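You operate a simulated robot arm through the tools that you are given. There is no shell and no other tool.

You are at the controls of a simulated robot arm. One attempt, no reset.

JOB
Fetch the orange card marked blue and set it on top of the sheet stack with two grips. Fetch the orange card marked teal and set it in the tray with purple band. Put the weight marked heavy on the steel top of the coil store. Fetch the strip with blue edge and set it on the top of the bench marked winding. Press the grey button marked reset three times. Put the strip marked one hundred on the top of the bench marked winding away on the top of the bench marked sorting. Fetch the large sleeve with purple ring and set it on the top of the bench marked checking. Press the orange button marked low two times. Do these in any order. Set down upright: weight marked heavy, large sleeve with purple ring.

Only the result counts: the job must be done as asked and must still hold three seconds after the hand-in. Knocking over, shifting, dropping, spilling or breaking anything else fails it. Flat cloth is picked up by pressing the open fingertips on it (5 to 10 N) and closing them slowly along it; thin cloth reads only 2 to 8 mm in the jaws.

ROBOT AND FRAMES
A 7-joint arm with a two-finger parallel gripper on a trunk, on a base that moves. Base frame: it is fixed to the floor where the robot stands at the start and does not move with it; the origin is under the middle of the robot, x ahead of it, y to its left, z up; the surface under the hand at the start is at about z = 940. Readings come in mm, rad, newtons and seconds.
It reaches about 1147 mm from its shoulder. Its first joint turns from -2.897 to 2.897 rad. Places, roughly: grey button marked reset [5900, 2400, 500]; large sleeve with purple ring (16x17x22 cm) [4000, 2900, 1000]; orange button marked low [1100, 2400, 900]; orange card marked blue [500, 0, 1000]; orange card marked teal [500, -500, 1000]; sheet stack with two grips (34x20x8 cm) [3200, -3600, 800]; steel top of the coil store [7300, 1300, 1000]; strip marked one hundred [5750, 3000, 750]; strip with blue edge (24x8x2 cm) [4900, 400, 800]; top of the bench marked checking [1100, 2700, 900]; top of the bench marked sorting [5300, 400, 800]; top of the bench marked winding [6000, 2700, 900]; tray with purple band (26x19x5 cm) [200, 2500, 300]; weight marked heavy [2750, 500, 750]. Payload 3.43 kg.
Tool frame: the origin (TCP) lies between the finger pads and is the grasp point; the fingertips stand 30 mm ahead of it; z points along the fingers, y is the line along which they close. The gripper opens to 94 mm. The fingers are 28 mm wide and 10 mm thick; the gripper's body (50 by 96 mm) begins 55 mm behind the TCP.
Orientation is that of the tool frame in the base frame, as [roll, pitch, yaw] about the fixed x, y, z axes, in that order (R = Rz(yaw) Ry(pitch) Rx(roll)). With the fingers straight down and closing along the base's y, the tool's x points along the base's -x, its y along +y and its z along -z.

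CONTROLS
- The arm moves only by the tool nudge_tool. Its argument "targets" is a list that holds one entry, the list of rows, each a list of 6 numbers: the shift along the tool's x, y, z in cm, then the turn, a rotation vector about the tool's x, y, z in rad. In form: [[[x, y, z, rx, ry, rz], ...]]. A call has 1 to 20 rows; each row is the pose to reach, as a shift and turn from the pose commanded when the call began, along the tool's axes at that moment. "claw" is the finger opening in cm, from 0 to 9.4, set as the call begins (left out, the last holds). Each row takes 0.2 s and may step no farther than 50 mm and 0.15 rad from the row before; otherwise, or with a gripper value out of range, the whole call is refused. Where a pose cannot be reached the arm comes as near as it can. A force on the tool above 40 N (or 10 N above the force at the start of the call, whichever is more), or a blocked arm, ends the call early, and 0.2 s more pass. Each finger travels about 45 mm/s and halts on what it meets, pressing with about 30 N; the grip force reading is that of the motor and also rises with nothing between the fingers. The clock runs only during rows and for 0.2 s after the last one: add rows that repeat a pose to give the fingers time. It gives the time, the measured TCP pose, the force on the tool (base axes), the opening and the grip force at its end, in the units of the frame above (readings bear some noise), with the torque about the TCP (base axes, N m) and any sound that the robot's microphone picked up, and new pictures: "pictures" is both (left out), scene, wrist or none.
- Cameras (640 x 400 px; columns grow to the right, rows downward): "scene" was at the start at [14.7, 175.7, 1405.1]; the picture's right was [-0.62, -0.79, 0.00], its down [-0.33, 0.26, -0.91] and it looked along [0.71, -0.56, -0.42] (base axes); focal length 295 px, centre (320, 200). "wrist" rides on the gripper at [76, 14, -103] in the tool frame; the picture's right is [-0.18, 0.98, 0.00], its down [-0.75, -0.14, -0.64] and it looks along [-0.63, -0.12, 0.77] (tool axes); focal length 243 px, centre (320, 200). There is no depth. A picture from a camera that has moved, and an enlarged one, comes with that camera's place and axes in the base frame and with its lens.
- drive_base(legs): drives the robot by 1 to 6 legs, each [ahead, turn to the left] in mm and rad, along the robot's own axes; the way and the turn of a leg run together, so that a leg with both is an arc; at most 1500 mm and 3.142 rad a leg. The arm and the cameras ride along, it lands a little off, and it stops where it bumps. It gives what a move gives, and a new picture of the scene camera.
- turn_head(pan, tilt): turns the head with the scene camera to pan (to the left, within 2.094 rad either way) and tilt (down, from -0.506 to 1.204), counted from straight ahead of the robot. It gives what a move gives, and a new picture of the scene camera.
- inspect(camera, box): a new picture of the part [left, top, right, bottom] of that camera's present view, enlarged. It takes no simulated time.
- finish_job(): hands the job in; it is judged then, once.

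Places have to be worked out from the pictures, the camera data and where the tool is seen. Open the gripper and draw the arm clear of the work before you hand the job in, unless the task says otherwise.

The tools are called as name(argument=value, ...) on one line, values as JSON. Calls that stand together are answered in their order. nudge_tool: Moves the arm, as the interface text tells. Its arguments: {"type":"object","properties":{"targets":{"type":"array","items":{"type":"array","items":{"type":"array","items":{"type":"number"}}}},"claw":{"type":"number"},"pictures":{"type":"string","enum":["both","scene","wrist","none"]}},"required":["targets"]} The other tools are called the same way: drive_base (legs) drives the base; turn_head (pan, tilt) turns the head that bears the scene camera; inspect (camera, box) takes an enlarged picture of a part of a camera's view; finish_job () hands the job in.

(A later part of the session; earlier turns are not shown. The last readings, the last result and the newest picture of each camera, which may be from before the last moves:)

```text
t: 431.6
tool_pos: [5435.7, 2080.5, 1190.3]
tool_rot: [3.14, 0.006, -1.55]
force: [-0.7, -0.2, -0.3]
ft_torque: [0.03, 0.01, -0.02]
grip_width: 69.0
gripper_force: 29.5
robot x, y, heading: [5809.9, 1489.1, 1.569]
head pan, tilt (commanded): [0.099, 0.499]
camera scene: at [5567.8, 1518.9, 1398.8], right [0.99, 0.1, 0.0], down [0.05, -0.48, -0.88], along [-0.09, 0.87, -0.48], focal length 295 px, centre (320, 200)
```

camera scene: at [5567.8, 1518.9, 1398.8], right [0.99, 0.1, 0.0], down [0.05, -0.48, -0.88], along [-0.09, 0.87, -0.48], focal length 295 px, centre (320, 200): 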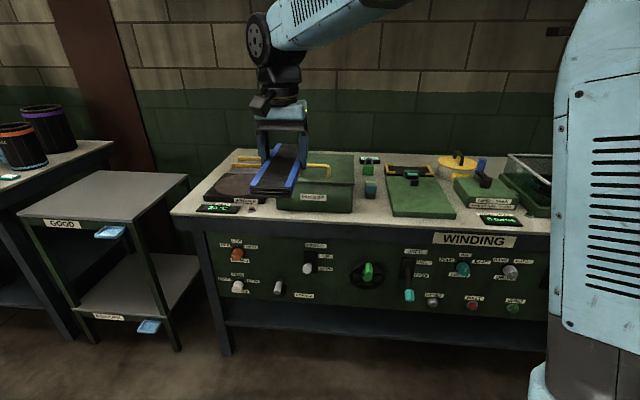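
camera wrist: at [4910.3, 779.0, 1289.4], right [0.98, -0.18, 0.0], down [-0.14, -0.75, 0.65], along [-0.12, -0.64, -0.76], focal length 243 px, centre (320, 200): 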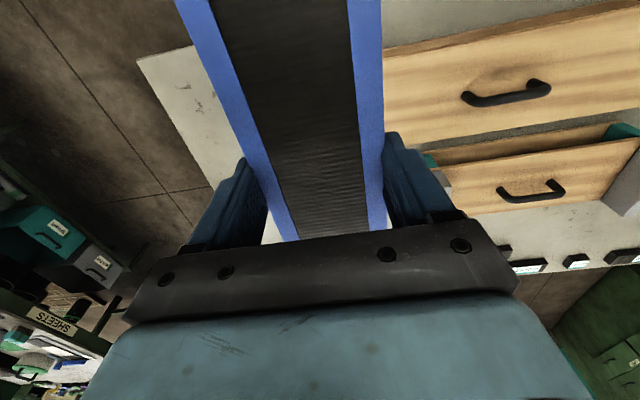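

The bar by the wall measures about 100 mm long at [5680, 2957], and the patch x 5285 to 5625, y 2745 to 3090 behind the box is free. I drive forward and reach over with the strip.

drive_base(legs=[[420, 0]])

nudge_tool(targets=[[[-4, 0, 0, 0, 0, 0], [-8, 0, 0, 0, 0, 0], [-12, 0, 0, 0, 0, 0], [-16, 0, 0, 0, 0, 0], [-20, 0, 0, 0, 0, 0], [-24, 0, 0, 0, 0, 0], [-28, 0, 0, 0, 0, 0], [-32, 0, 0, 0, 0, 0], [-36, 0, 0, 0, 0, 0], [-39.5, 0, 0, 0, 0, 0], [-39.5, 0, 0, 0, 0, 0]]])

```text
t: 434.3
tool_pos: [5440.5, 2506.2, 1189.7]
tool_rot: [-3.141, 0.007, -1.554]
force: [-1.3, 0.3, -0.4]
ft_torque: [0.0, -0.01, 0.0]
grip_width: 69.0
gripper_force: 30.3
robot x, y, heading: [5811.1, 1908.2, 1.557]
head pan, tilt (commanded): [0.099, 0.499]
camera scene: at [5568.8, 1943.3, 1398.8], right [1.0, 0.09, 0.0], down [0.04, -0.48, -0.88], along [-0.08, 0.87, -0.48], focal length 295 px, centre (320, 200)
```

scene: 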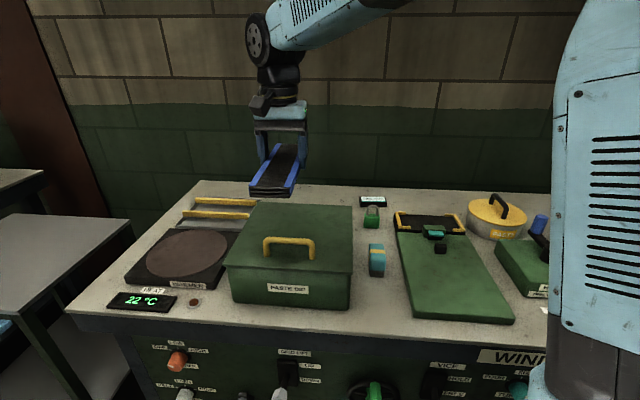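

```text
t: 436.7
tool_pos: [5457.0, 2854.8, 1181.5]
tool_rot: [-3.14, 0.006, -1.555]
force: [-0.3, -0.2, -1.7]
ft_torque: [0.01, 0.0, 0.02]
grip_width: 69.0
gripper_force: 29.6
out of reach, approached as far as the arm can: row 9, 10, 11
robot x, y, heading: [5809.7, 1909.7, 1.563]
head pan, tilt (commanded): [0.099, 0.499]
camera scene: at [5568.7, 1943.9, 1398.7], right [1.0, 0.09, 0.0], down [0.04, -0.48, -0.88], along [-0.08, 0.87, -0.48], focal length 295 px, centre (320, 200)
camera wrist: at [5444.6, 2778.4, 1283.6], right [-0.99, 0.17, 0.0], down [0.13, 0.75, 0.65], along [0.11, 0.64, -0.76], focal length 243 px, centre (320, 200)
```

scene: 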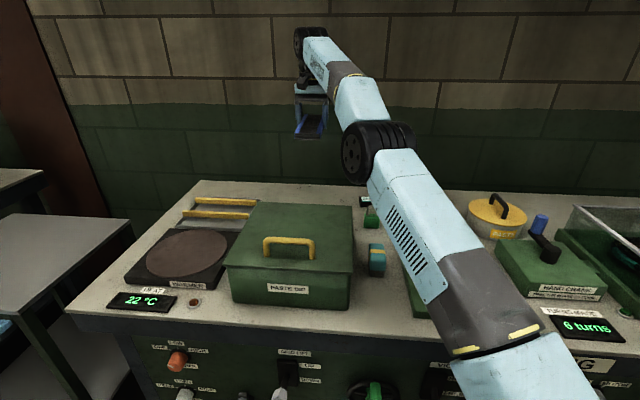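
wrist: 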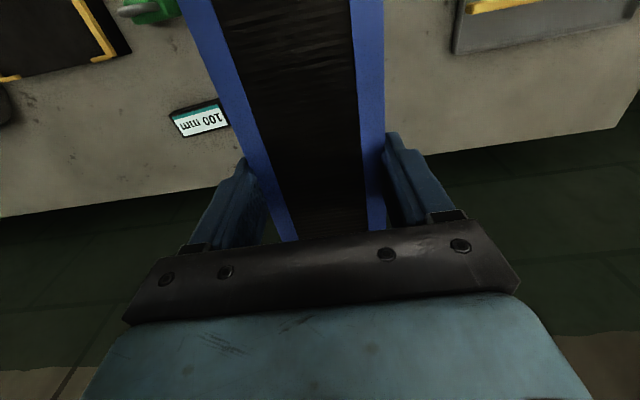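

At this height the arm tops out at y 2855. The lower the hand, the further it reaches, so I come down to z 1030 (strip still above the box) and extend again.

nudge_tool(targets=[[[0, 0, 3, 0, 0, 0], [0, 0, 6, 0, 0, 0], [0, 0, 9, 0, 0, 0], [0, 0, 12, 0, 0, 0], [0, 0, 15, 0, 0, 0], [-2, -1.2, 15.5, 0, 0, 0], [-4, -1.2, 15.5, 0, 0, 0], [-5, -1.2, 15.5, 0, 0, 0], [-5, -1.2, 15.5, 0, 0, 0]]])

```text
t: 438.7
tool_pos: [5469.2, 2907.6, 1027.1]
tool_rot: [3.14, 0.007, -1.556]
force: [-0.1, 0.2, -1.9]
ft_torque: [0.01, -0.02, 0.02]
grip_width: 68.9
gripper_force: 30.0
robot x, y, heading: [5810.4, 1907.7, 1.569]
head pan, tilt (commanded): [0.099, 0.499]
camera scene: at [5568.8, 1943.8, 1398.8], right [1.0, 0.09, 0.0], down [0.04, -0.48, -0.88], along [-0.08, 0.87, -0.48], focal length 295 px, centre (320, 200)
camera wrist: at [5456.7, 2830.6, 1129.1], right [-0.99, 0.17, 0.0], down [0.13, 0.75, 0.65], along [0.11, 0.64, -0.76], focal length 243 px, centre (320, 200)
```

scene: 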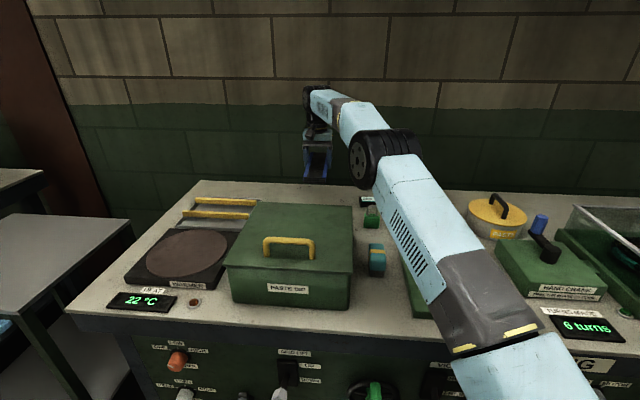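
wrist: 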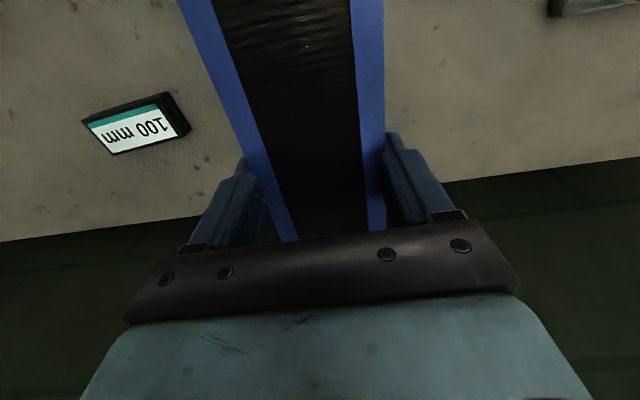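

The strip now clears the box behind (its near end at y 2765, box back edge about 2740; bench back edge 3065). I lower it toward the bench top.

nudge_tool(targets=[[[0, 0, 3, 0, 0, 0], [0, 0, 6, 0, 0, 0], [0, 0, 9, 0, 0, 0], [0, 0, 11, 0, 0, 0], [0, 0, 12.5, 0, 0, 0], [0, 0, 13.3, 0, 0, 0], [0, 0, 13.3, 0, 0, 0]]])

inspect(camera="scene", box=[220, 120, 420, 260])

```text
t: 440.3
tool_pos: [5468.5, 2908.6, 894.8]
tool_rot: [-3.141, 0.008, -1.556]
force: [-1.2, 0.3, -1.0]
ft_torque: [0.03, 0.04, 0.02]
grip_width: 69.0
gripper_force: 29.6
robot x, y, heading: [5811.3, 1910.0, 1.563]
head pan, tilt (commanded): [0.099, 0.499]
camera scene: at [5568.8, 1943.8, 1398.8], right [1.0, 0.09, 0.0], down [0.04, -0.48, -0.88], along [-0.08, 0.87, -0.48], focal length 295 px, centre (320, 200)
camera wrist: at [5455.7, 2831.2, 996.2], right [-0.99, 0.17, 0.0], down [0.13, 0.75, 0.65], along [0.11, 0.64, -0.76], focal length 243 px, centre (320, 200)
```

scene: 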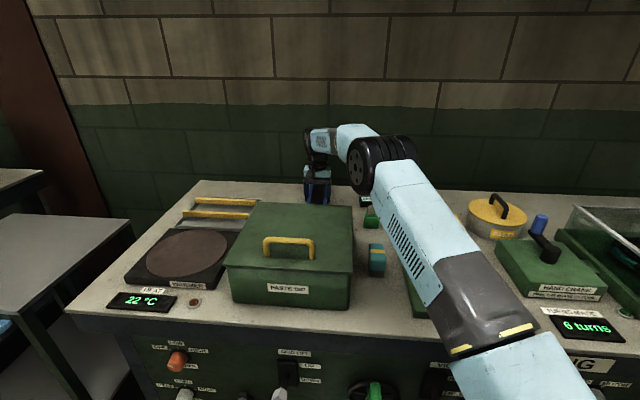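
wrist: 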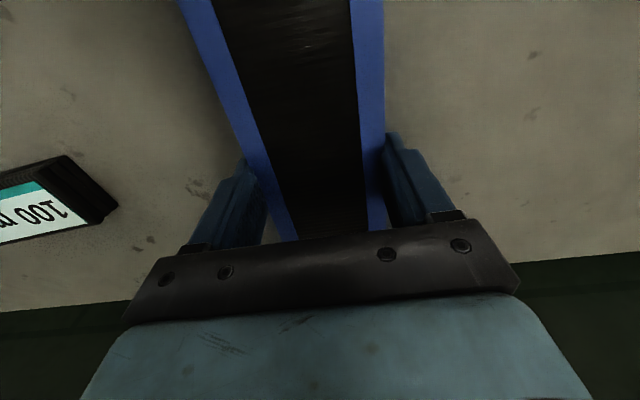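

```text
2.86 times, centred on (320, 190) of scene
camera zoom: at [5568.8, 1943.8, 1398.8], right [1.0, 0.09, 0.0], down [0.04, -0.48, -0.88], along [-0.08, 0.87, -0.48], focal length 843 px, centre (320, 229)
```

zoom: 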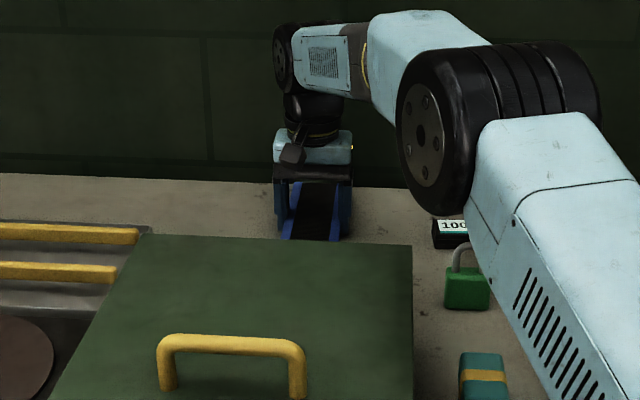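

Close to the bench now, nothing touched. I lower in small steps until contact.

nudge_tool(targets=[[[0, 0, 0.3, 0, 0, 0], [0, 0, 0.6, 0, 0, 0], [0, 0, 0.9, 0, 0, 0], [0, 0, 0.9, 0, 0, 0]]], pictures="none")

```text
t: 441.3
tool_pos: [5468.8, 2908.6, 889.9]
tool_rot: [3.138, 0.013, -1.555]
force: [-2.3, 2.3, 38.9]
ft_torque: [-0.97, -1.49, -0.19]
grip_width: 69.0
gripper_force: 30.0
robot x, y, heading: [5811.0, 1910.4, 1.563]
head pan, tilt (commanded): [0.099, 0.499]
```

Contact at z 890 with 39 N. I ease up 3 mm and open the fingers.

nudge_tool(targets=[[[0, 0, -0.25, 0, 0, 0], [0, 0, -0.35, 0, 0, 0], [0, 0, -0.35, 0, 0, 0]]], pictures="none")

nudge_tool(targets=[[[0, 0, 0, 0, 0, 0], [0, 0, 0, 0, 0, 0], [0, 0, 0, 0, 0, 0], [0, 0, 0, 0, 0, 0]]], claw=9.4)

```text
t: 442.1
tool_pos: [5469.1, 2907.8, 888.2]
tool_rot: [3.14, 0.011, -1.554]
force: [-8.6, 13.6, 32.0]
ft_torque: [0.06, -0.7, 0.32]
grip_width: 69.0
gripper_force: 29.8
robot x, y, heading: [5809.0, 1911.7, 1.567]
head pan, tilt (commanded): [0.099, 0.499]
```

```text
t: 443.1
tool_pos: [5468.2, 2907.4, 890.1]
tool_rot: [-3.141, 0.009, -1.555]
force: [6.2, -21.6, 28.9]
ft_torque: [-1.02, 1.16, 1.2]
grip_width: 90.1
gripper_force: 0.1
robot x, y, heading: [5814.2, 1908.8, 1.566]
head pan, tilt (commanded): [0.099, 0.499]
camera scene: at [5569.6, 1940.9, 1399.0], right [1.0, 0.09, 0.0], down [0.04, -0.48, -0.88], along [-0.08, 0.87, -0.48], focal length 295 px, centre (320, 200)
camera wrist: at [5456.4, 2829.3, 992.4], right [-0.99, 0.17, 0.0], down [0.13, 0.75, 0.65], along [0.11, 0.64, -0.76], focal length 243 px, centre (320, 200)
```

scene: 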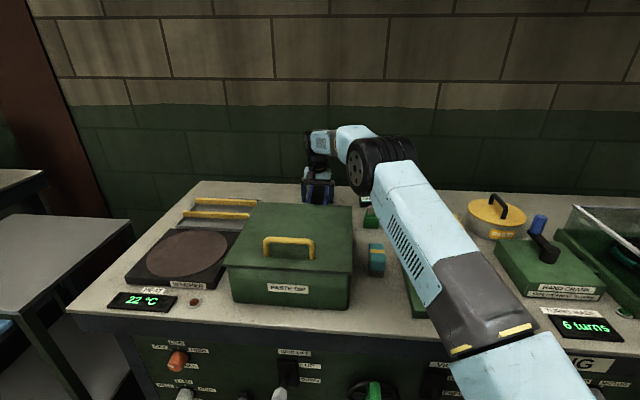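
wrist: 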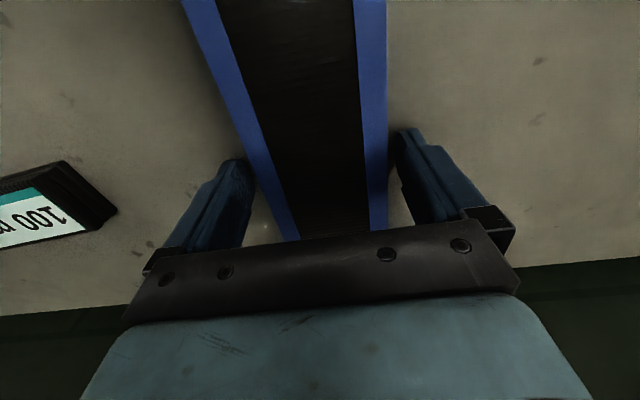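

Opened to 90 mm; the tips still press on the bench a little. I lift straight up and check that the strip stays.

nudge_tool(targets=[[[0, 0, -0.5, 0, 0, 0], [0, 0, -1, 0, 0, 0], [0, 0, -2, 0, 0, 0], [0, 0, -4, 0, 0, 0], [0, 0, -7, 0, 0, 0], [0, 0, -10, 0, 0, 0], [0, 0, -13, 0, 0, 0], [0, 0, -13, 0, 0, 0]]])

```text
t: 444.9
tool_pos: [5469.0, 2906.8, 1019.2]
tool_rot: [-3.14, 0.007, -1.555]
force: [-0.8, 0.2, 0.3]
ft_torque: [-0.01, 0.04, -0.01]
grip_width: 94.1
gripper_force: 0.0
robot x, y, heading: [5809.3, 1905.2, 1.566]
head pan, tilt (commanded): [0.099, 0.499]
camera scene: at [5568.8, 1943.8, 1398.8], right [1.0, 0.09, 0.0], down [0.04, -0.48, -0.88], along [-0.08, 0.87, -0.48], focal length 295 px, centre (320, 200)
camera wrist: at [5456.0, 2830.2, 1121.8], right [-0.99, 0.17, 0.0], down [0.13, 0.75, 0.65], along [0.11, 0.64, -0.76], focal length 243 px, centre (320, 200)
```

scene: 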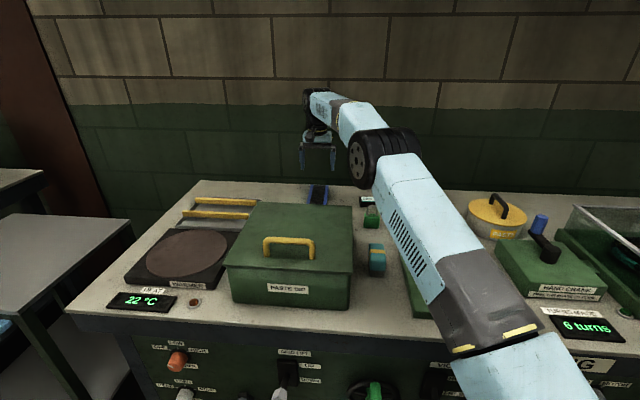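
wrist: 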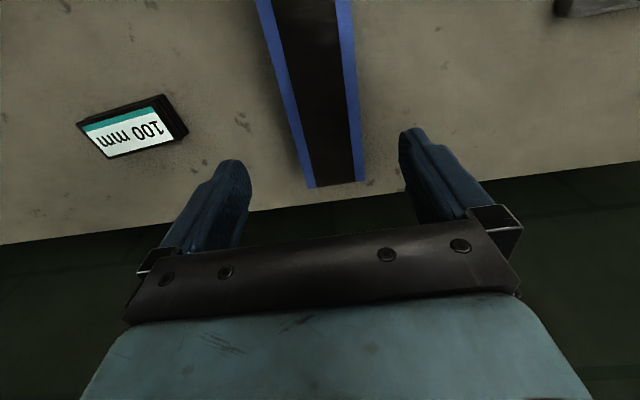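

The blue-edged strip lies on the winding bench, fully on its top. The bar marked 100 mm is at about [5672, 2904], 45 mm wide along y; I turn the hand a quarter and go over it.

nudge_tool(targets=[[[0.05, -1.7, 0, 0, 0, 0.14], [0.1, -3.4, 0, 0, 0, 0.28], [0.15, -5.1, 0, 0, 0, 0.42], [0.2, -6.8, 0, 0, 0, 0.56], [0.25, -8.5, 0, 0, 0, 0.7], [0.3, -10.2, 0, 0, 0, 0.84], [0.35, -11.9, 0, 0, 0, 0.98], [0.4, -13.6, 0, 0, 0, 1.12], [0.45, -15.3, 0, 0, 0, 1.26], [0.5, -17, 0, 0, 0, 1.4], [0.55, -18.7, 0, 0, 0, 1.52], [0.6, -20.3, 0, 0, 0, 1.555], [0.6, -20.3, 0, 0, 0, 1.555]]], claw=7.5)

```text
t: 447.7
tool_pos: [5672.2, 2903.9, 1018.6]
tool_rot: [3.134, 0.002, -3.112]
force: [0.2, 0.1, 0.6]
ft_torque: [-0.05, -0.02, 0.01]
grip_width: 75.0
gripper_force: 0.1
robot x, y, heading: [5811.5, 1909.2, 1.565]
head pan, tilt (commanded): [0.099, 0.499]
camera scene: at [5568.8, 1943.7, 1398.8], right [1.0, 0.09, 0.0], down [0.04, -0.48, -0.88], along [-0.08, 0.87, -0.48], focal length 295 px, centre (320, 200)
camera wrist: at [5595.8, 2915.9, 1121.2], right [0.15, 0.99, 0.01], down [0.76, -0.12, 0.64], along [0.63, -0.09, -0.77], focal length 243 px, centre (320, 200)
```

scene: 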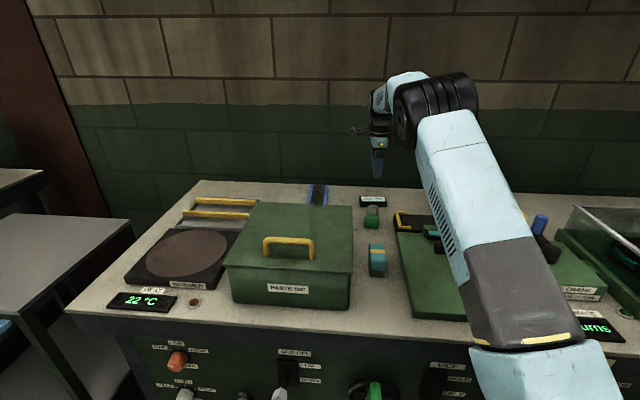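
wrist: 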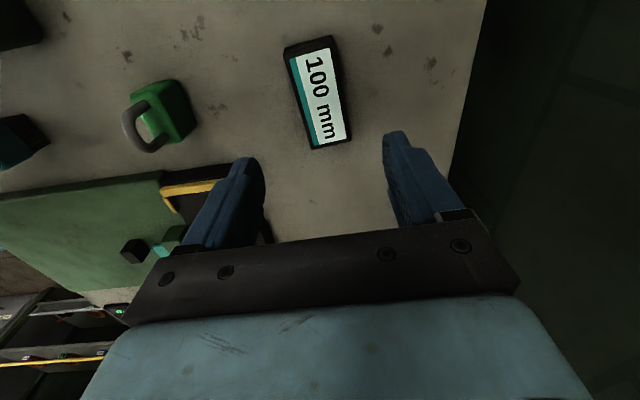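

The 100 mm bar lies right under the hand, centred at [5670, 2907]. I descend with its width between the fingers.

nudge_tool(targets=[[[0, 0.15, 3, 0, 0, 0], [0, 0.3, 6, 0, 0, 0], [0, 0.3, 9, 0, 0, 0.02], [0, 0.3, 11, 0, 0, 0.02], [0, 0.3, 12.2, 0, 0, 0.02], [0, 0.3, 12.2, 0, 0, 0.02]]], claw=7.5)

nudge_tool(targets=[[[0, 0, 0.3, 0, 0, 0], [0, 0, 0.6, 0, 0, 0], [0, 0, 0.8, 0, 0, 0], [0, 0, 0.8, 0, 0, 0]]], pictures="none")

```text
t: 449.1
tool_pos: [5671.0, 2908.2, 896.7]
tool_rot: [3.135, -0.002, -3.132]
force: [0.7, 0.8, -0.3]
ft_torque: [-0.01, 0.02, -0.02]
grip_width: 75.2
gripper_force: 0.1
robot x, y, heading: [5808.3, 1910.1, 1.566]
head pan, tilt (commanded): [0.099, 0.499]
camera scene: at [5568.8, 1943.8, 1398.8], right [1.0, 0.09, 0.0], down [0.04, -0.48, -0.88], along [-0.08, 0.87, -0.48], focal length 295 px, centre (320, 200)
camera wrist: at [5595.8, 2921.5, 998.8], right [0.17, 0.98, 0.01], down [0.76, -0.14, 0.64], along [0.63, -0.11, -0.77], focal length 243 px, centre (320, 200)
```

scene: 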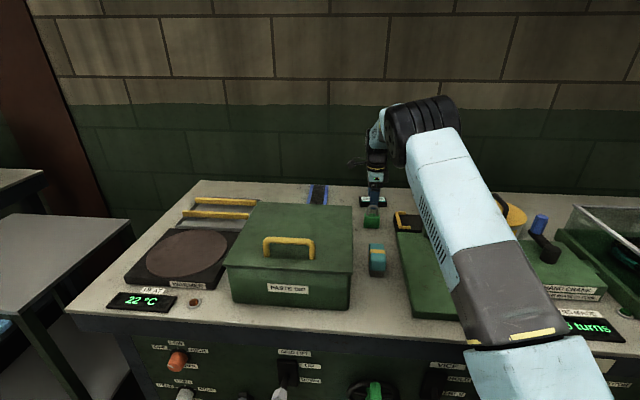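
wrist: 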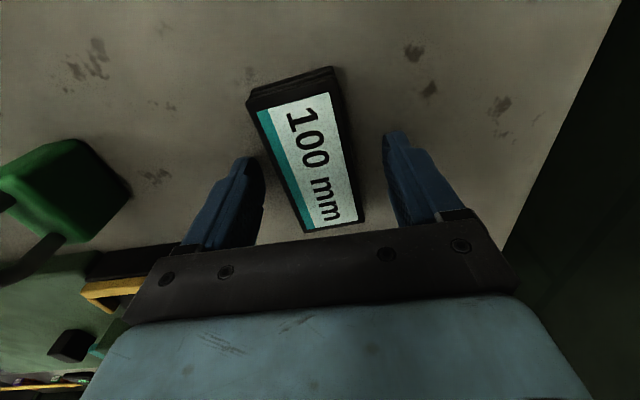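

```text
t: 450.1
tool_pos: [5671.6, 2907.5, 890.8]
tool_rot: [3.13, -0.001, -3.13]
force: [1.4, 0.0, 17.7]
ft_torque: [-0.77, -0.02, 0.08]
grip_width: 75.1
gripper_force: 0.0
robot x, y, heading: [5812.3, 1906.8, 1.563]
head pan, tilt (commanded): [0.099, 0.499]
```

Tips touch the bench at z 891 with the bar between them. I ease off and close, then test the grip.

nudge_tool(targets=[[[0, 0, -0.2, 0, 0, 0], [0, 0, -0.25, 0, 0, 0], [0, 0, -0.25, 0, 0, 0]]], pictures="none")

nudge_tool(targets=[[[0, 0, 0, 0, 0, 0], [0, 0, 0, 0, 0, 0], [0, 0, 0, 0, 0, 0], [0, 0, 0, 0, 0, 0], [0, 0, 0, 0, 0, 0]]], claw=2.5, pictures="wrist")

nudge_tool(targets=[[[0, 0, -0.3, 0, 0, 0], [0, 0, -0.8, 0, 0, 0], [0, 0, -1.5, 0, 0, 0], [0, 0, -2.5, 0, 0, 0], [0, 0, -4, 0, 0, 0], [0, 0, -4, 0, 0, 0]]], pictures="wrist")

```text
t: 450.9
tool_pos: [5670.4, 2908.0, 890.0]
tool_rot: [3.135, -0.001, -3.13]
force: [-0.1, 0.7, 0.5]
ft_torque: [-0.01, 0.04, -0.03]
grip_width: 74.1
gripper_force: 0.0
robot x, y, heading: [5810.4, 1908.2, 1.568]
head pan, tilt (commanded): [0.099, 0.499]
```

```text
t: 452.1
tool_pos: [5671.7, 2907.7, 891.3]
tool_rot: [3.134, -0.001, -3.13]
force: [-0.3, 0.1, -0.4]
ft_torque: [0.0, 0.02, 0.0]
grip_width: 44.4
gripper_force: 30.0
robot x, y, heading: [5811.8, 1910.2, 1.567]
head pan, tilt (commanded): [0.099, 0.499]
camera wrist: at [5595.8, 2921.2, 993.8], right [0.17, 0.98, 0.01], down [0.75, -0.14, 0.64], along [0.63, -0.11, -0.77], focal length 243 px, centre (320, 200)
```

wrist: 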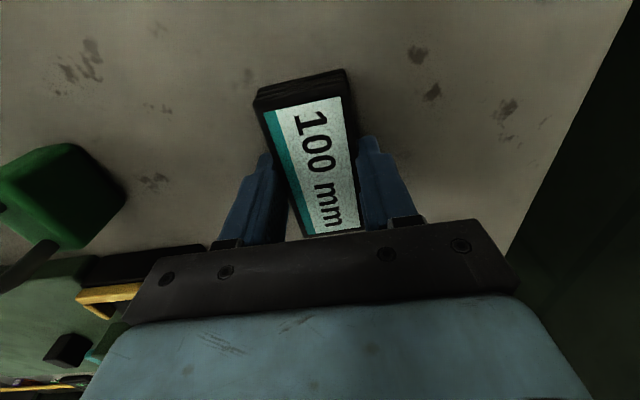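

```text
t: 453.5
tool_pos: [5672.0, 2908.7, 931.5]
tool_rot: [3.135, -0.001, -3.132]
force: [0.9, 0.0, -1.0]
ft_torque: [0.0, -0.01, -0.01]
grip_width: 44.0
gripper_force: 29.6
robot x, y, heading: [5811.4, 1910.1, 1.562]
head pan, tilt (commanded): [0.099, 0.499]
camera wrist: at [5595.9, 2921.0, 1034.1], right [0.17, 0.98, 0.01], down [0.75, -0.14, 0.64], along [0.63, -0.11, -0.77], focal length 243 px, centre (320, 200)
```

wrist: 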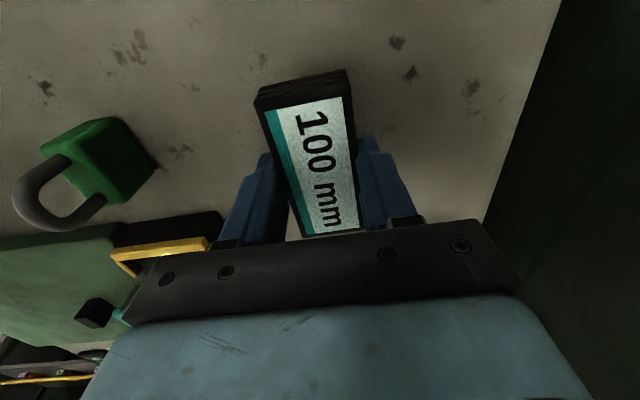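

The bar is held (44 mm). I lift it and draw it back over the bench to the robot.

nudge_tool(targets=[[[0, 0, -3, 0, 0, 0], [0, 0, -6, 0, 0, 0], [0, 0, -9, 0, 0, 0], [0, 0, -12, 0, 0, 0], [0, -3, -14, 0, 0, 0], [0, -7, -15.5, 0, 0, 0], [0, -11, -17, 0, 0, 0], [0, -15, -18.5, 0, 0, 0], [0, -19, -20, 0, 0, 0], [0, -23, -21.5, 0, 0, 0], [0, -27, -23, 0, 0, 0], [0, -31, -24, 0, 0, 0], [0, -35, -24, 0, 0, 0], [0, -39, -24, 0, 0, 0], [0, -43, -24, 0, 0, 0], [0, -47, -24, 0, 0, 0], [0, -50, -24, 0, 0, 0], [0, -50, -24, 0, 0, 0]]])

```text
t: 457.3
tool_pos: [5675.5, 2404.9, 1166.3]
tool_rot: [3.134, 0.001, -3.131]
force: [0.5, 0.1, -0.7]
ft_torque: [0.0, 0.02, -0.01]
grip_width: 43.8
gripper_force: 29.9
robot x, y, heading: [5811.1, 1910.0, 1.562]
head pan, tilt (commanded): [0.099, 0.499]
camera scene: at [5568.8, 1943.1, 1398.8], right [1.0, 0.09, 0.0], down [0.04, -0.48, -0.88], along [-0.08, 0.87, -0.48], focal length 295 px, centre (320, 200)
camera wrist: at [5600.4, 2417.5, 1269.1], right [0.17, 0.98, 0.01], down [0.76, -0.14, 0.64], along [0.63, -0.11, -0.77], focal length 243 px, centre (320, 200)
```

scene: 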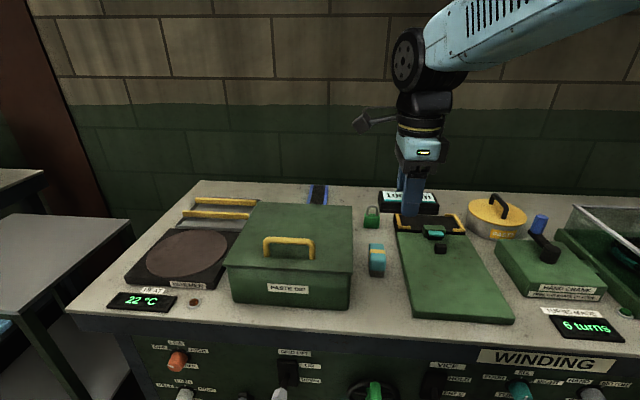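
wrist: 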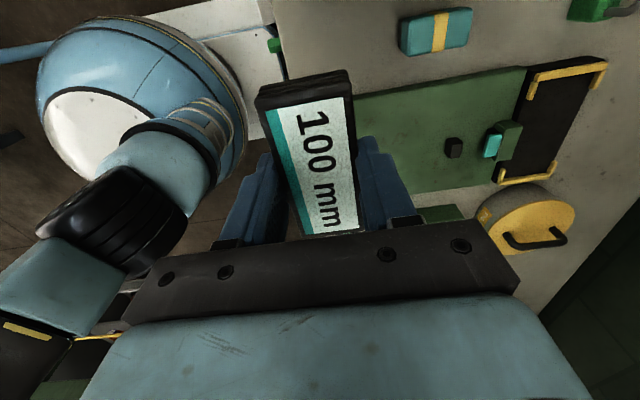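

I re-centre the arm a little, back away and drive to the open west part of the sorting bench.

nudge_tool(targets=[[[-4, 0, 0, 0, 0, 0], [-8, 0, 0, 0, 0, 0], [-12, 0, 0, 0, 0, 0], [-16, 0, 0, 0, 0, 0], [-20, 0, 0, 0, 0, 0], [-20, 0, 0, 0, 0, 0]]], pictures="none")

drive_base(legs=[[-350, 0]])

drive_base(legs=[[0, 0.79]])

drive_base(legs=[[0, 0.79]])

```text
t: 458.7
tool_pos: [5877.4, 2406.6, 1168.0]
tool_rot: [3.135, 0.0, -3.13]
force: [0.3, 0.3, 0.4]
ft_torque: [0.02, 0.05, 0.01]
grip_width: 43.7
gripper_force: 29.9
robot x, y, heading: [5808.2, 1913.4, 1.564]
head pan, tilt (commanded): [0.099, 0.499]
```

```text
t: 461.0
tool_pos: [5875.4, 2057.0, 1167.9]
tool_rot: [3.131, 0.0, -3.129]
force: [-1.1, -0.1, -0.4]
ft_torque: [-0.01, -0.03, 0.0]
grip_width: 43.7
gripper_force: 30.1
robot x, y, heading: [5809.0, 1557.3, 1.569]
head pan, tilt (commanded): [0.099, 0.499]
camera scene: at [5566.8, 1592.3, 1398.8], right [1.0, 0.09, 0.0], down [0.04, -0.48, -0.88], along [-0.08, 0.87, -0.48], focal length 295 px, centre (320, 200)
```

scene: 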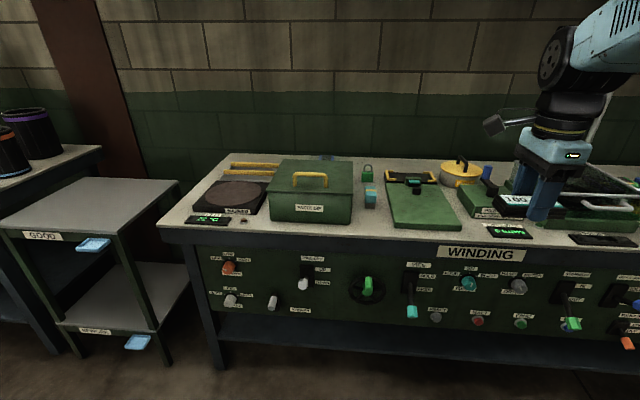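

```text
t: 463.7
tool_pos: [5503.3, 1956.9, 1168.0]
tool_rot: [3.133, 0.0, -2.343]
force: [-0.1, -0.4, -0.5]
ft_torque: [-0.03, 0.0, -0.04]
grip_width: 43.6
gripper_force: 29.8
robot x, y, heading: [5835.1, 1589.9, 2.348]
head pan, tilt (commanded): [0.099, 0.499]
camera scene: at [5645.4, 1439.9, 1398.8], right [0.64, 0.77, 0.0], down [0.37, -0.31, -0.88], along [-0.68, 0.56, -0.48], focal length 295 px, centre (320, 200)
```

scene: 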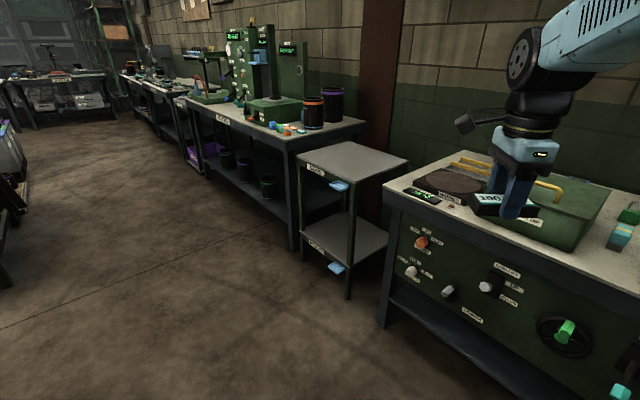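

```text
t: 466.4
tool_pos: [5340.0, 1603.9, 1168.0]
tool_rot: [3.136, 0.002, -1.542]
force: [0.3, 0.6, -0.8]
ft_torque: [-0.01, 0.02, 0.02]
grip_width: 43.9
gripper_force: 29.9
robot x, y, heading: [5838.6, 1632.6, -3.14]
head pan, tilt (commanded): [0.099, 0.499]
camera scene: at [5809.1, 1390.7, 1398.8], right [-0.1, 0.99, 0.0], down [0.48, 0.05, -0.88], along [-0.87, -0.09, -0.48], focal length 295 px, centre (320, 200)
```

scene: 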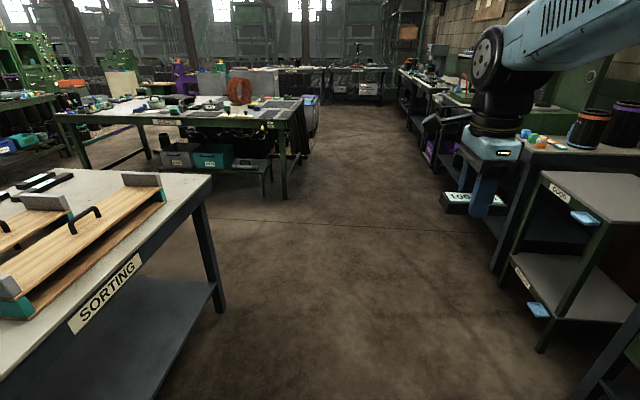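

I drive west along the sorting bench and turn left to face its open end.

drive_base(legs=[[1200, 0]])

drive_base(legs=[[0, 0.79]])

drive_base(legs=[[0, 0.79]])

drive_base(legs=[[340, 0]])

turn_head(pan=-0.1, tilt=0.65)

```text
t: 472.6
tool_pos: [4146.4, 1608.6, 1169.4]
tool_rot: [3.134, 0.0, -1.549]
force: [0.4, 0.0, -0.7]
ft_torque: [0.0, 0.02, 0.02]
grip_width: 44.0
gripper_force: 30.2
robot x, y, heading: [4646.1, 1634.4, 3.136]
head pan, tilt (commanded): [0.099, 0.499]
camera scene: at [4613.7, 1392.6, 1398.8], right [-0.09, 1.0, 0.0], down [0.48, 0.04, -0.88], along [-0.87, -0.08, -0.48], focal length 295 px, centre (320, 200)
```

scene: 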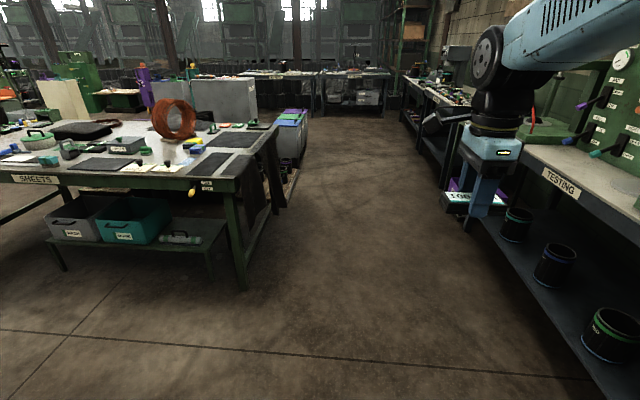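

```text
t: 475.3
tool_pos: [4313.7, 1261.4, 1168.7]
tool_rot: [3.134, 0.001, -0.757]
force: [0.4, 0.1, 0.0]
ft_torque: [0.01, 0.01, 0.0]
grip_width: 43.5
gripper_force: 30.4
robot x, y, heading: [4616.3, 1663.3, -2.354]
head pan, tilt (commanded): [0.099, 0.499]
camera scene: at [4767.2, 1471.4, 1398.8], right [-0.77, 0.63, 0.0], down [0.3, 0.37, -0.88], along [-0.56, -0.68, -0.48], focal length 295 px, centre (320, 200)
```

scene: 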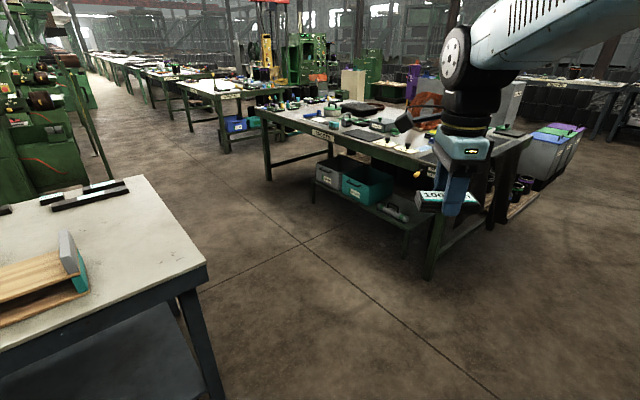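

```text
t: 478.0
tool_pos: [4691.9, 1166.2, 1169.6]
tool_rot: [3.135, 0.001, 0.037]
force: [-0.6, -0.4, -1.4]
ft_torque: [0.01, -0.03, 0.0]
grip_width: 43.9
gripper_force: 29.4
robot x, y, heading: [4569.1, 1661.5, -1.568]
head pan, tilt (commanded): [0.099, 0.499]
camera scene: at [4815.6, 1634.3, 1398.8], right [-0.99, -0.1, 0.0], down [-0.05, 0.48, -0.88], along [0.09, -0.87, -0.48], focal length 295 px, centre (320, 200)
```

scene: 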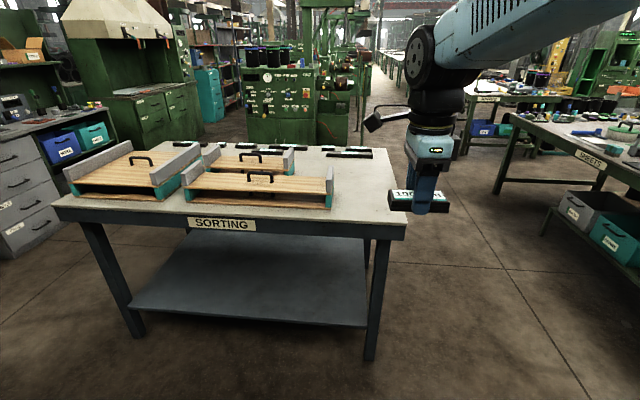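

```text
t: 480.3
tool_pos: [4691.6, 828.9, 1169.3]
tool_rot: [3.132, 0.0, 0.039]
force: [-0.9, 0.5, -0.5]
ft_torque: [0.01, 0.02, 0.01]
grip_width: 43.7
gripper_force: 30.2
robot x, y, heading: [4569.3, 1324.4, -1.574]
head pan, tilt (commanded): [0.099, 0.499]
camera scene: at [4816.2, 1296.7, 1398.8], right [-0.99, -0.1, 0.0], down [-0.05, 0.48, -0.88], along [0.09, -0.87, -0.48], focal length 295 px, centre (320, 200)
```

scene: 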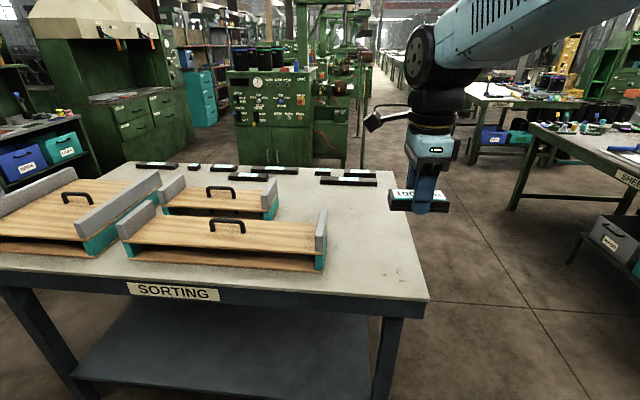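

```text
t: 481.0
tool_pos: [4692.2, 829.2, 1170.5]
tool_rot: [3.132, 0.001, 0.039]
force: [0.7, -0.2, -0.2]
ft_torque: [0.01, 0.0, 0.01]
grip_width: 43.8
gripper_force: 29.9
robot x, y, heading: [4566.3, 1325.1, -1.567]
head pan, tilt (commanded): [-0.099, 0.649]
camera scene: at [4798.6, 1300.8, 1385.5], right [-1.0, 0.1, 0.0], down [0.06, 0.6, -0.8], along [-0.08, -0.79, -0.6], focal length 295 px, centre (320, 200)
```

scene: 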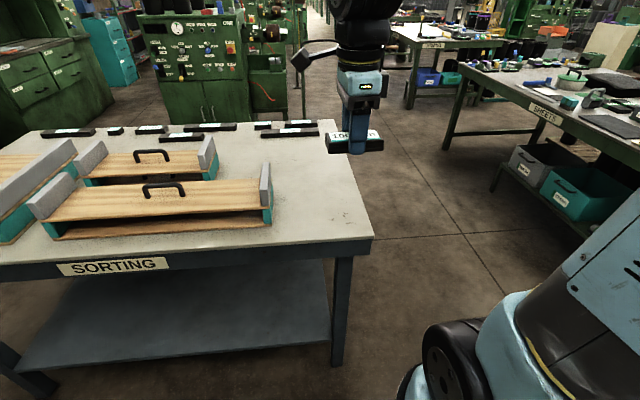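

The free area west of the wooden tray is x 4610 to 4870. I bring the bar over [4730, 430] and down.

nudge_tool(targets=[[[0.2, 3.4, 0.5, 0, 0, 0], [0.4, 6.8, 1.5, 0, 0, 0], [0.6, 10.2, 3, 0, 0, 0], [0.8, 13.6, 5, 0, 0, 0], [1, 17, 7, 0, 0, 0], [1.2, 20.4, 9, 0, 0, 0], [1.4, 23.8, 11, 0, 0, 0], [1.6, 27.2, 13, 0, 0, 0], [1.8, 30.6, 15, 0, 0, 0], [2, 34, 17, 0, 0, 0], [2.1, 37.4, 19, 0, 0, 0], [2.2, 40, 21, 0, 0, 0], [2.2, 40, 24, 0, 0, 0], [2.2, 40, 26.5, 0, 0, 0], [2.2, 40, 28, 0, 0, 0], [2.2, 40, 28, 0, 0, 0]]])

inspect(camera="scene", box=[240, 80, 440, 240])

```text
t: 484.4
tool_pos: [4730.0, 428.4, 893.0]
tool_rot: [3.135, 0.0, 0.039]
force: [0.5, 0.4, -0.1]
ft_torque: [0.0, -0.03, -0.02]
grip_width: 43.6
gripper_force: 29.9
robot x, y, heading: [4572.0, 1326.3, -1.567]
head pan, tilt (commanded): [-0.099, 0.649]
camera scene: at [4798.6, 1300.2, 1385.4], right [-1.0, 0.1, 0.0], down [0.06, 0.6, -0.8], along [-0.08, -0.79, -0.61], focal length 295 px, centre (320, 200)
camera wrist: at [4807.3, 417.2, 995.9], right [-0.15, -0.99, 0.01], down [-0.76, 0.12, 0.64], along [-0.64, 0.09, -0.77], focal length 243 px, centre (320, 200)
```

scene: 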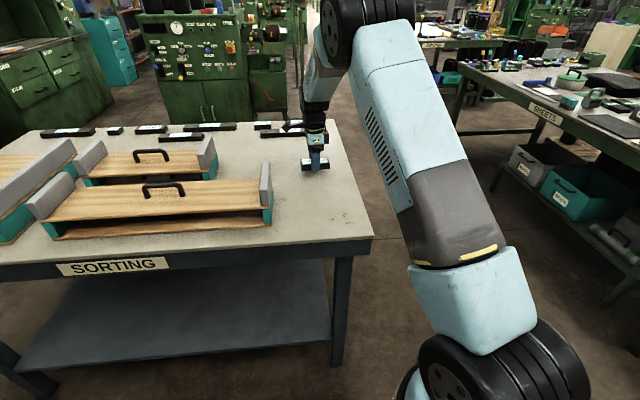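
wrist: 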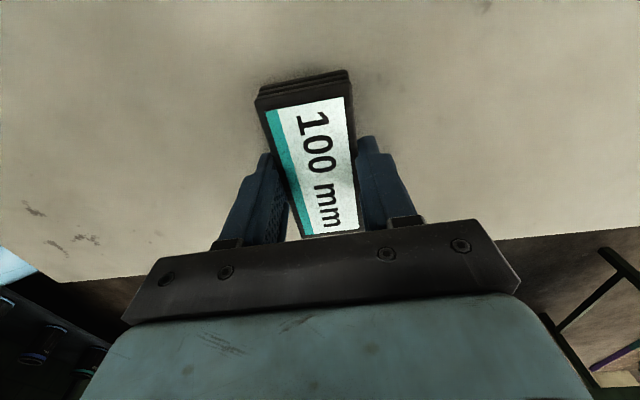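

```text
2.50 times, centred on (340, 160) of scene
camera zoom: at [4798.6, 1300.2, 1385.4], right [-1.0, 0.1, 0.0], down [0.06, 0.6, -0.8], along [-0.08, -0.79, -0.61], focal length 738 px, centre (270, 300)
```

zoom: 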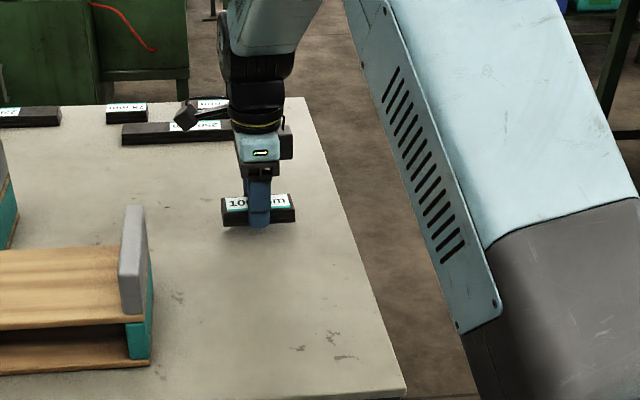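

The bar hangs about 2 cm above clear bench top. I lower it to contact and release.

nudge_tool(targets=[[[0, 0, 0.7, 0, 0, 0], [0, 0, 1.3, 0, 0, 0], [0, 0, 1.7, 0, 0, 0], [0, 0, 1.9, 0, 0, 0], [0, 0, 2.1, 0, 0, 0], [0, 0, 2.1, 0, 0, 0]]], pictures="none")

```text
t: 485.8
tool_pos: [4729.8, 426.8, 872.9]
tool_rot: [3.137, -0.001, 0.038]
force: [0.0, -0.4, -0.2]
ft_torque: [0.02, 0.02, 0.01]
grip_width: 43.9
gripper_force: 30.0
robot x, y, heading: [4572.2, 1323.8, -1.569]
head pan, tilt (commanded): [-0.099, 0.649]
```

nudge_tool(targets=[[[0, 0, 0.15, 0, 0, 0], [0, 0, 0.3, 0, 0, 0], [0, 0, 0.4, 0, 0, 0], [0, 0, 0.4, 0, 0, 0]]], pictures="none")

```text
t: 486.8
tool_pos: [4729.9, 427.6, 870.6]
tool_rot: [3.133, -0.002, 0.039]
force: [-4.2, -1.4, 16.4]
ft_torque: [0.51, 0.21, 0.07]
grip_width: 43.7
gripper_force: 30.4
robot x, y, heading: [4570.2, 1327.1, -1.565]
head pan, tilt (commanded): [-0.099, 0.649]
```

Contact at z 870.6 (16 N). I ease up a millimetre and open, then lift away.

nudge_tool(targets=[[[0, 0, -0.12, 0, 0, 0], [0, 0, -0.15, 0, 0, 0]]], pictures="none")

nudge_tool(targets=[[[0, 0, 0, 0, 0, 0], [0, 0, 0, 0, 0, 0], [0, 0, 0, 0, 0, 0], [0, 0, 0, 0, 0, 0]]], claw=7.5, pictures="none")

nudge_tool(targets=[[[0, 0, -0.5, 0, 0, 0], [0, 0, -1.5, 0, 0, 0], [0, 0, -3, 0, 0, 0], [0, 0, -6, 0, 0, 0], [0, 0, -10, 0, 0, 0], [0, 0, -14, 0, 0, 0], [0, 0, -18, 0, 0, 0], [0, -3, -22, 0, 0, 0], [0, -7, -24, 0, 0, 0], [0, -11, -26, 0, 0, 0], [0, -15, -28, 0, 0, 0], [0, -19, -30, 0, 0, 0], [0, -23, -30, 0, 0, 0], [0, -27, -30, 0, 0, 0], [0, -31, -30, 0, 0, 0], [0, -35, -30, 0, 0, 0], [0, -39, -30, 0, 0, 0], [0, -40, -30, 0, 0, 0]]])

```text
t: 487.4
tool_pos: [4729.9, 426.9, 870.1]
tool_rot: [3.131, 0.0, 0.039]
force: [-4.1, -4.8, 11.3]
ft_torque: [0.17, 0.15, 0.15]
grip_width: 44.0
gripper_force: 29.9
robot x, y, heading: [4569.3, 1326.0, -1.572]
head pan, tilt (commanded): [-0.099, 0.649]
```

```text
t: 488.4
tool_pos: [4729.9, 428.1, 870.0]
tool_rot: [3.131, 0.002, 0.038]
force: [3.3, -9.7, 12.0]
ft_torque: [0.16, -0.01, -0.07]
grip_width: 68.9
gripper_force: 0.0
robot x, y, heading: [4568.7, 1326.9, -1.57]
head pan, tilt (commanded): [-0.099, 0.649]
```

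```text
t: 492.2
tool_pos: [4714.4, 830.3, 1167.4]
tool_rot: [3.134, 0.0, 0.04]
force: [0.4, 0.6, -0.3]
ft_torque: [0.01, 0.0, -0.01]
grip_width: 75.0
gripper_force: 0.1
robot x, y, heading: [4569.0, 1326.8, -1.566]
head pan, tilt (commanded): [-0.099, 0.649]
camera scene: at [4798.6, 1300.7, 1385.4], right [-1.0, 0.1, 0.0], down [0.06, 0.6, -0.8], along [-0.08, -0.79, -0.6], focal length 295 px, centre (320, 200)
camera wrist: at [4792.0, 820.2, 1269.6], right [-0.15, -0.99, 0.01], down [-0.76, 0.12, 0.64], along [-0.64, 0.09, -0.77], focal length 243 px, centre (320, 200)
```

scene: 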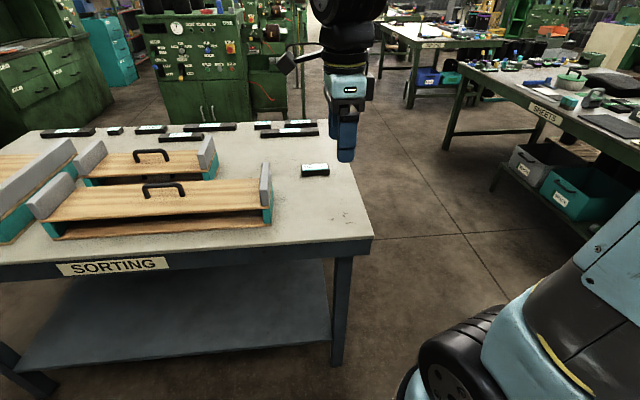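
wrist: 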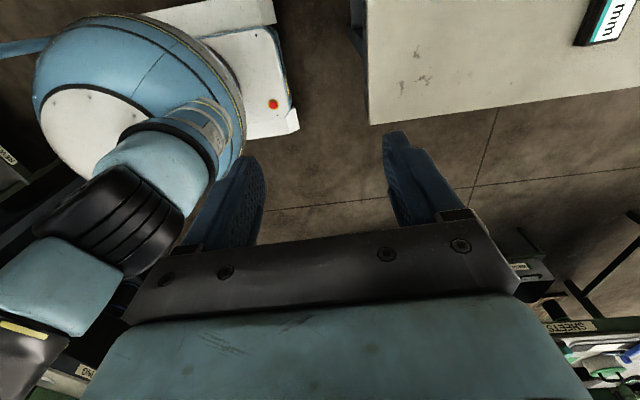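

The 100 mm bar is on the sorting bench. Next is RESET on the winding panel: I re-centre and square the arm, then drive back north-east.

nudge_tool(targets=[[[-2.2, 0, 0, 0, 0, -0.14], [-4.4, 0, 0, 0, 0, -0.28], [-6.6, 0, 0, 0, 0, -0.42], [-8.8, 0, 0, 0, 0, -0.56], [-11, 0, 0, 0, 0, -0.7], [-13.2, 0, 0, 0, 0, -0.84], [-15.4, 0, 0, 0, 0, -0.98], [-17.6, 0, 0, 0, 0, -1.12], [-19.8, 0, 0, 0, 0, -1.26], [-22, 0, 0, 0, 0, -1.4], [-24.5, 0, 0, 0, 0, -1.53], [-24.5, 0, 0, 0, 0, -1.53]]], claw=0, pictures="none")

drive_base(legs=[[-260, 0]])

drive_base(legs=[[0, 0.79]])

drive_base(legs=[[0, 0.78]])

```text
t: 494.8
tool_pos: [4470.4, 820.2, 1167.8]
tool_rot: [-3.141, 0.008, 1.571]
force: [-0.2, 0.7, 0.7]
ft_torque: [0.0, -0.03, 0.02]
grip_width: 0.0
gripper_force: 30.1
robot x, y, heading: [4571.8, 1324.4, -1.571]
head pan, tilt (commanded): [-0.099, 0.649]
```

```text
t: 496.7
tool_pos: [4469.4, 1080.5, 1167.5]
tool_rot: [-3.141, 0.009, 1.567]
force: [-0.2, -1.0, -0.6]
ft_torque: [0.04, 0.0, 0.0]
grip_width: 0.2
gripper_force: 30.0
robot x, y, heading: [4568.5, 1589.4, -1.567]
head pan, tilt (commanded): [-0.099, 0.649]
camera scene: at [4798.0, 1560.3, 1385.4], right [-1.0, 0.1, 0.0], down [0.06, 0.6, -0.8], along [-0.08, -0.79, -0.6], focal length 295 px, centre (320, 200)
```

scene: 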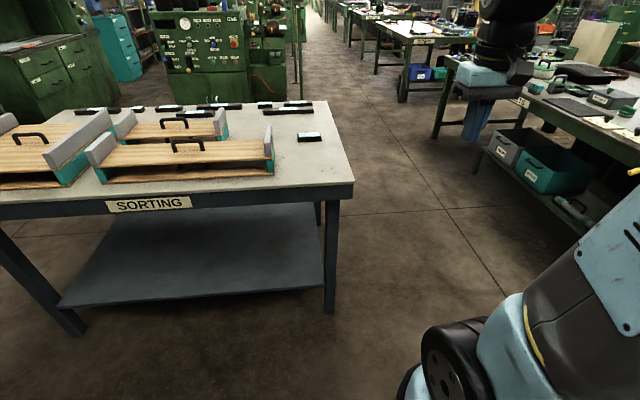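

```text
t: 499.4
tool_pos: [4857.7, 1158.2, 1168.1]
tool_rot: [-3.141, 0.01, 2.355]
force: [0.1, 0.2, -0.1]
ft_torque: [0.02, 0.0, -0.01]
grip_width: 0.0
gripper_force: 30.0
robot x, y, heading: [4543.4, 1559.1, -0.782]
head pan, tilt (commanded): [-0.099, 0.649]
camera scene: at [4720.9, 1698.8, 1385.4], right [-0.77, -0.63, 0.0], down [-0.38, 0.47, -0.8], along [0.51, -0.62, -0.6], focal length 295 px, centre (320, 200)
```

scene: 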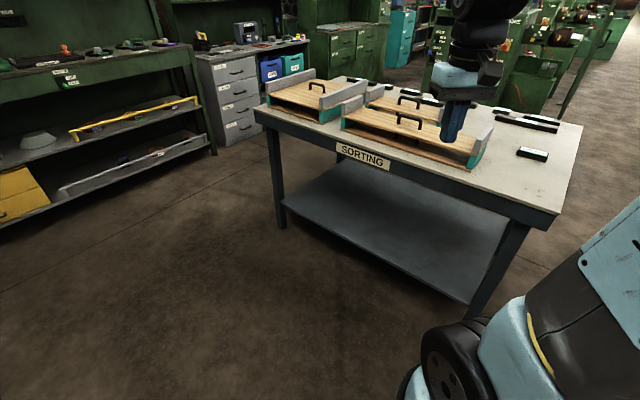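

```text
t: 502.1
tool_pos: [5046.0, 1497.2, 1167.6]
tool_rot: [-3.141, 0.007, 3.138]
force: [0.2, -0.2, -0.2]
ft_torque: [0.0, -0.03, 0.0]
grip_width: 0.0
gripper_force: 30.0
robot x, y, heading: [4541.5, 1511.9, -0.014]
head pan, tilt (commanded): [-0.099, 0.649]
camera scene: at [4572.5, 1739.0, 1385.5], right [-0.11, -0.99, 0.0], down [-0.6, 0.07, -0.8], along [0.79, -0.09, -0.61], focal length 295 px, centre (320, 200)
```

scene: 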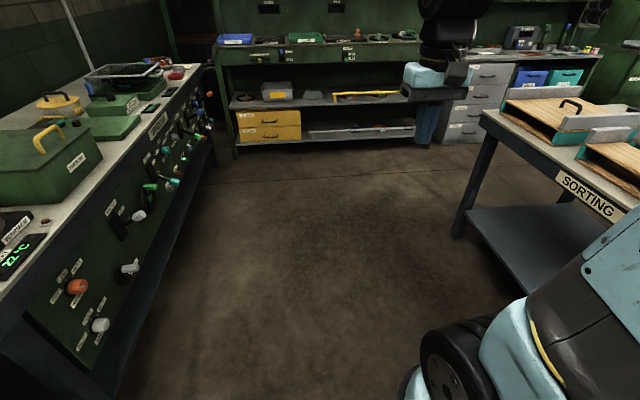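

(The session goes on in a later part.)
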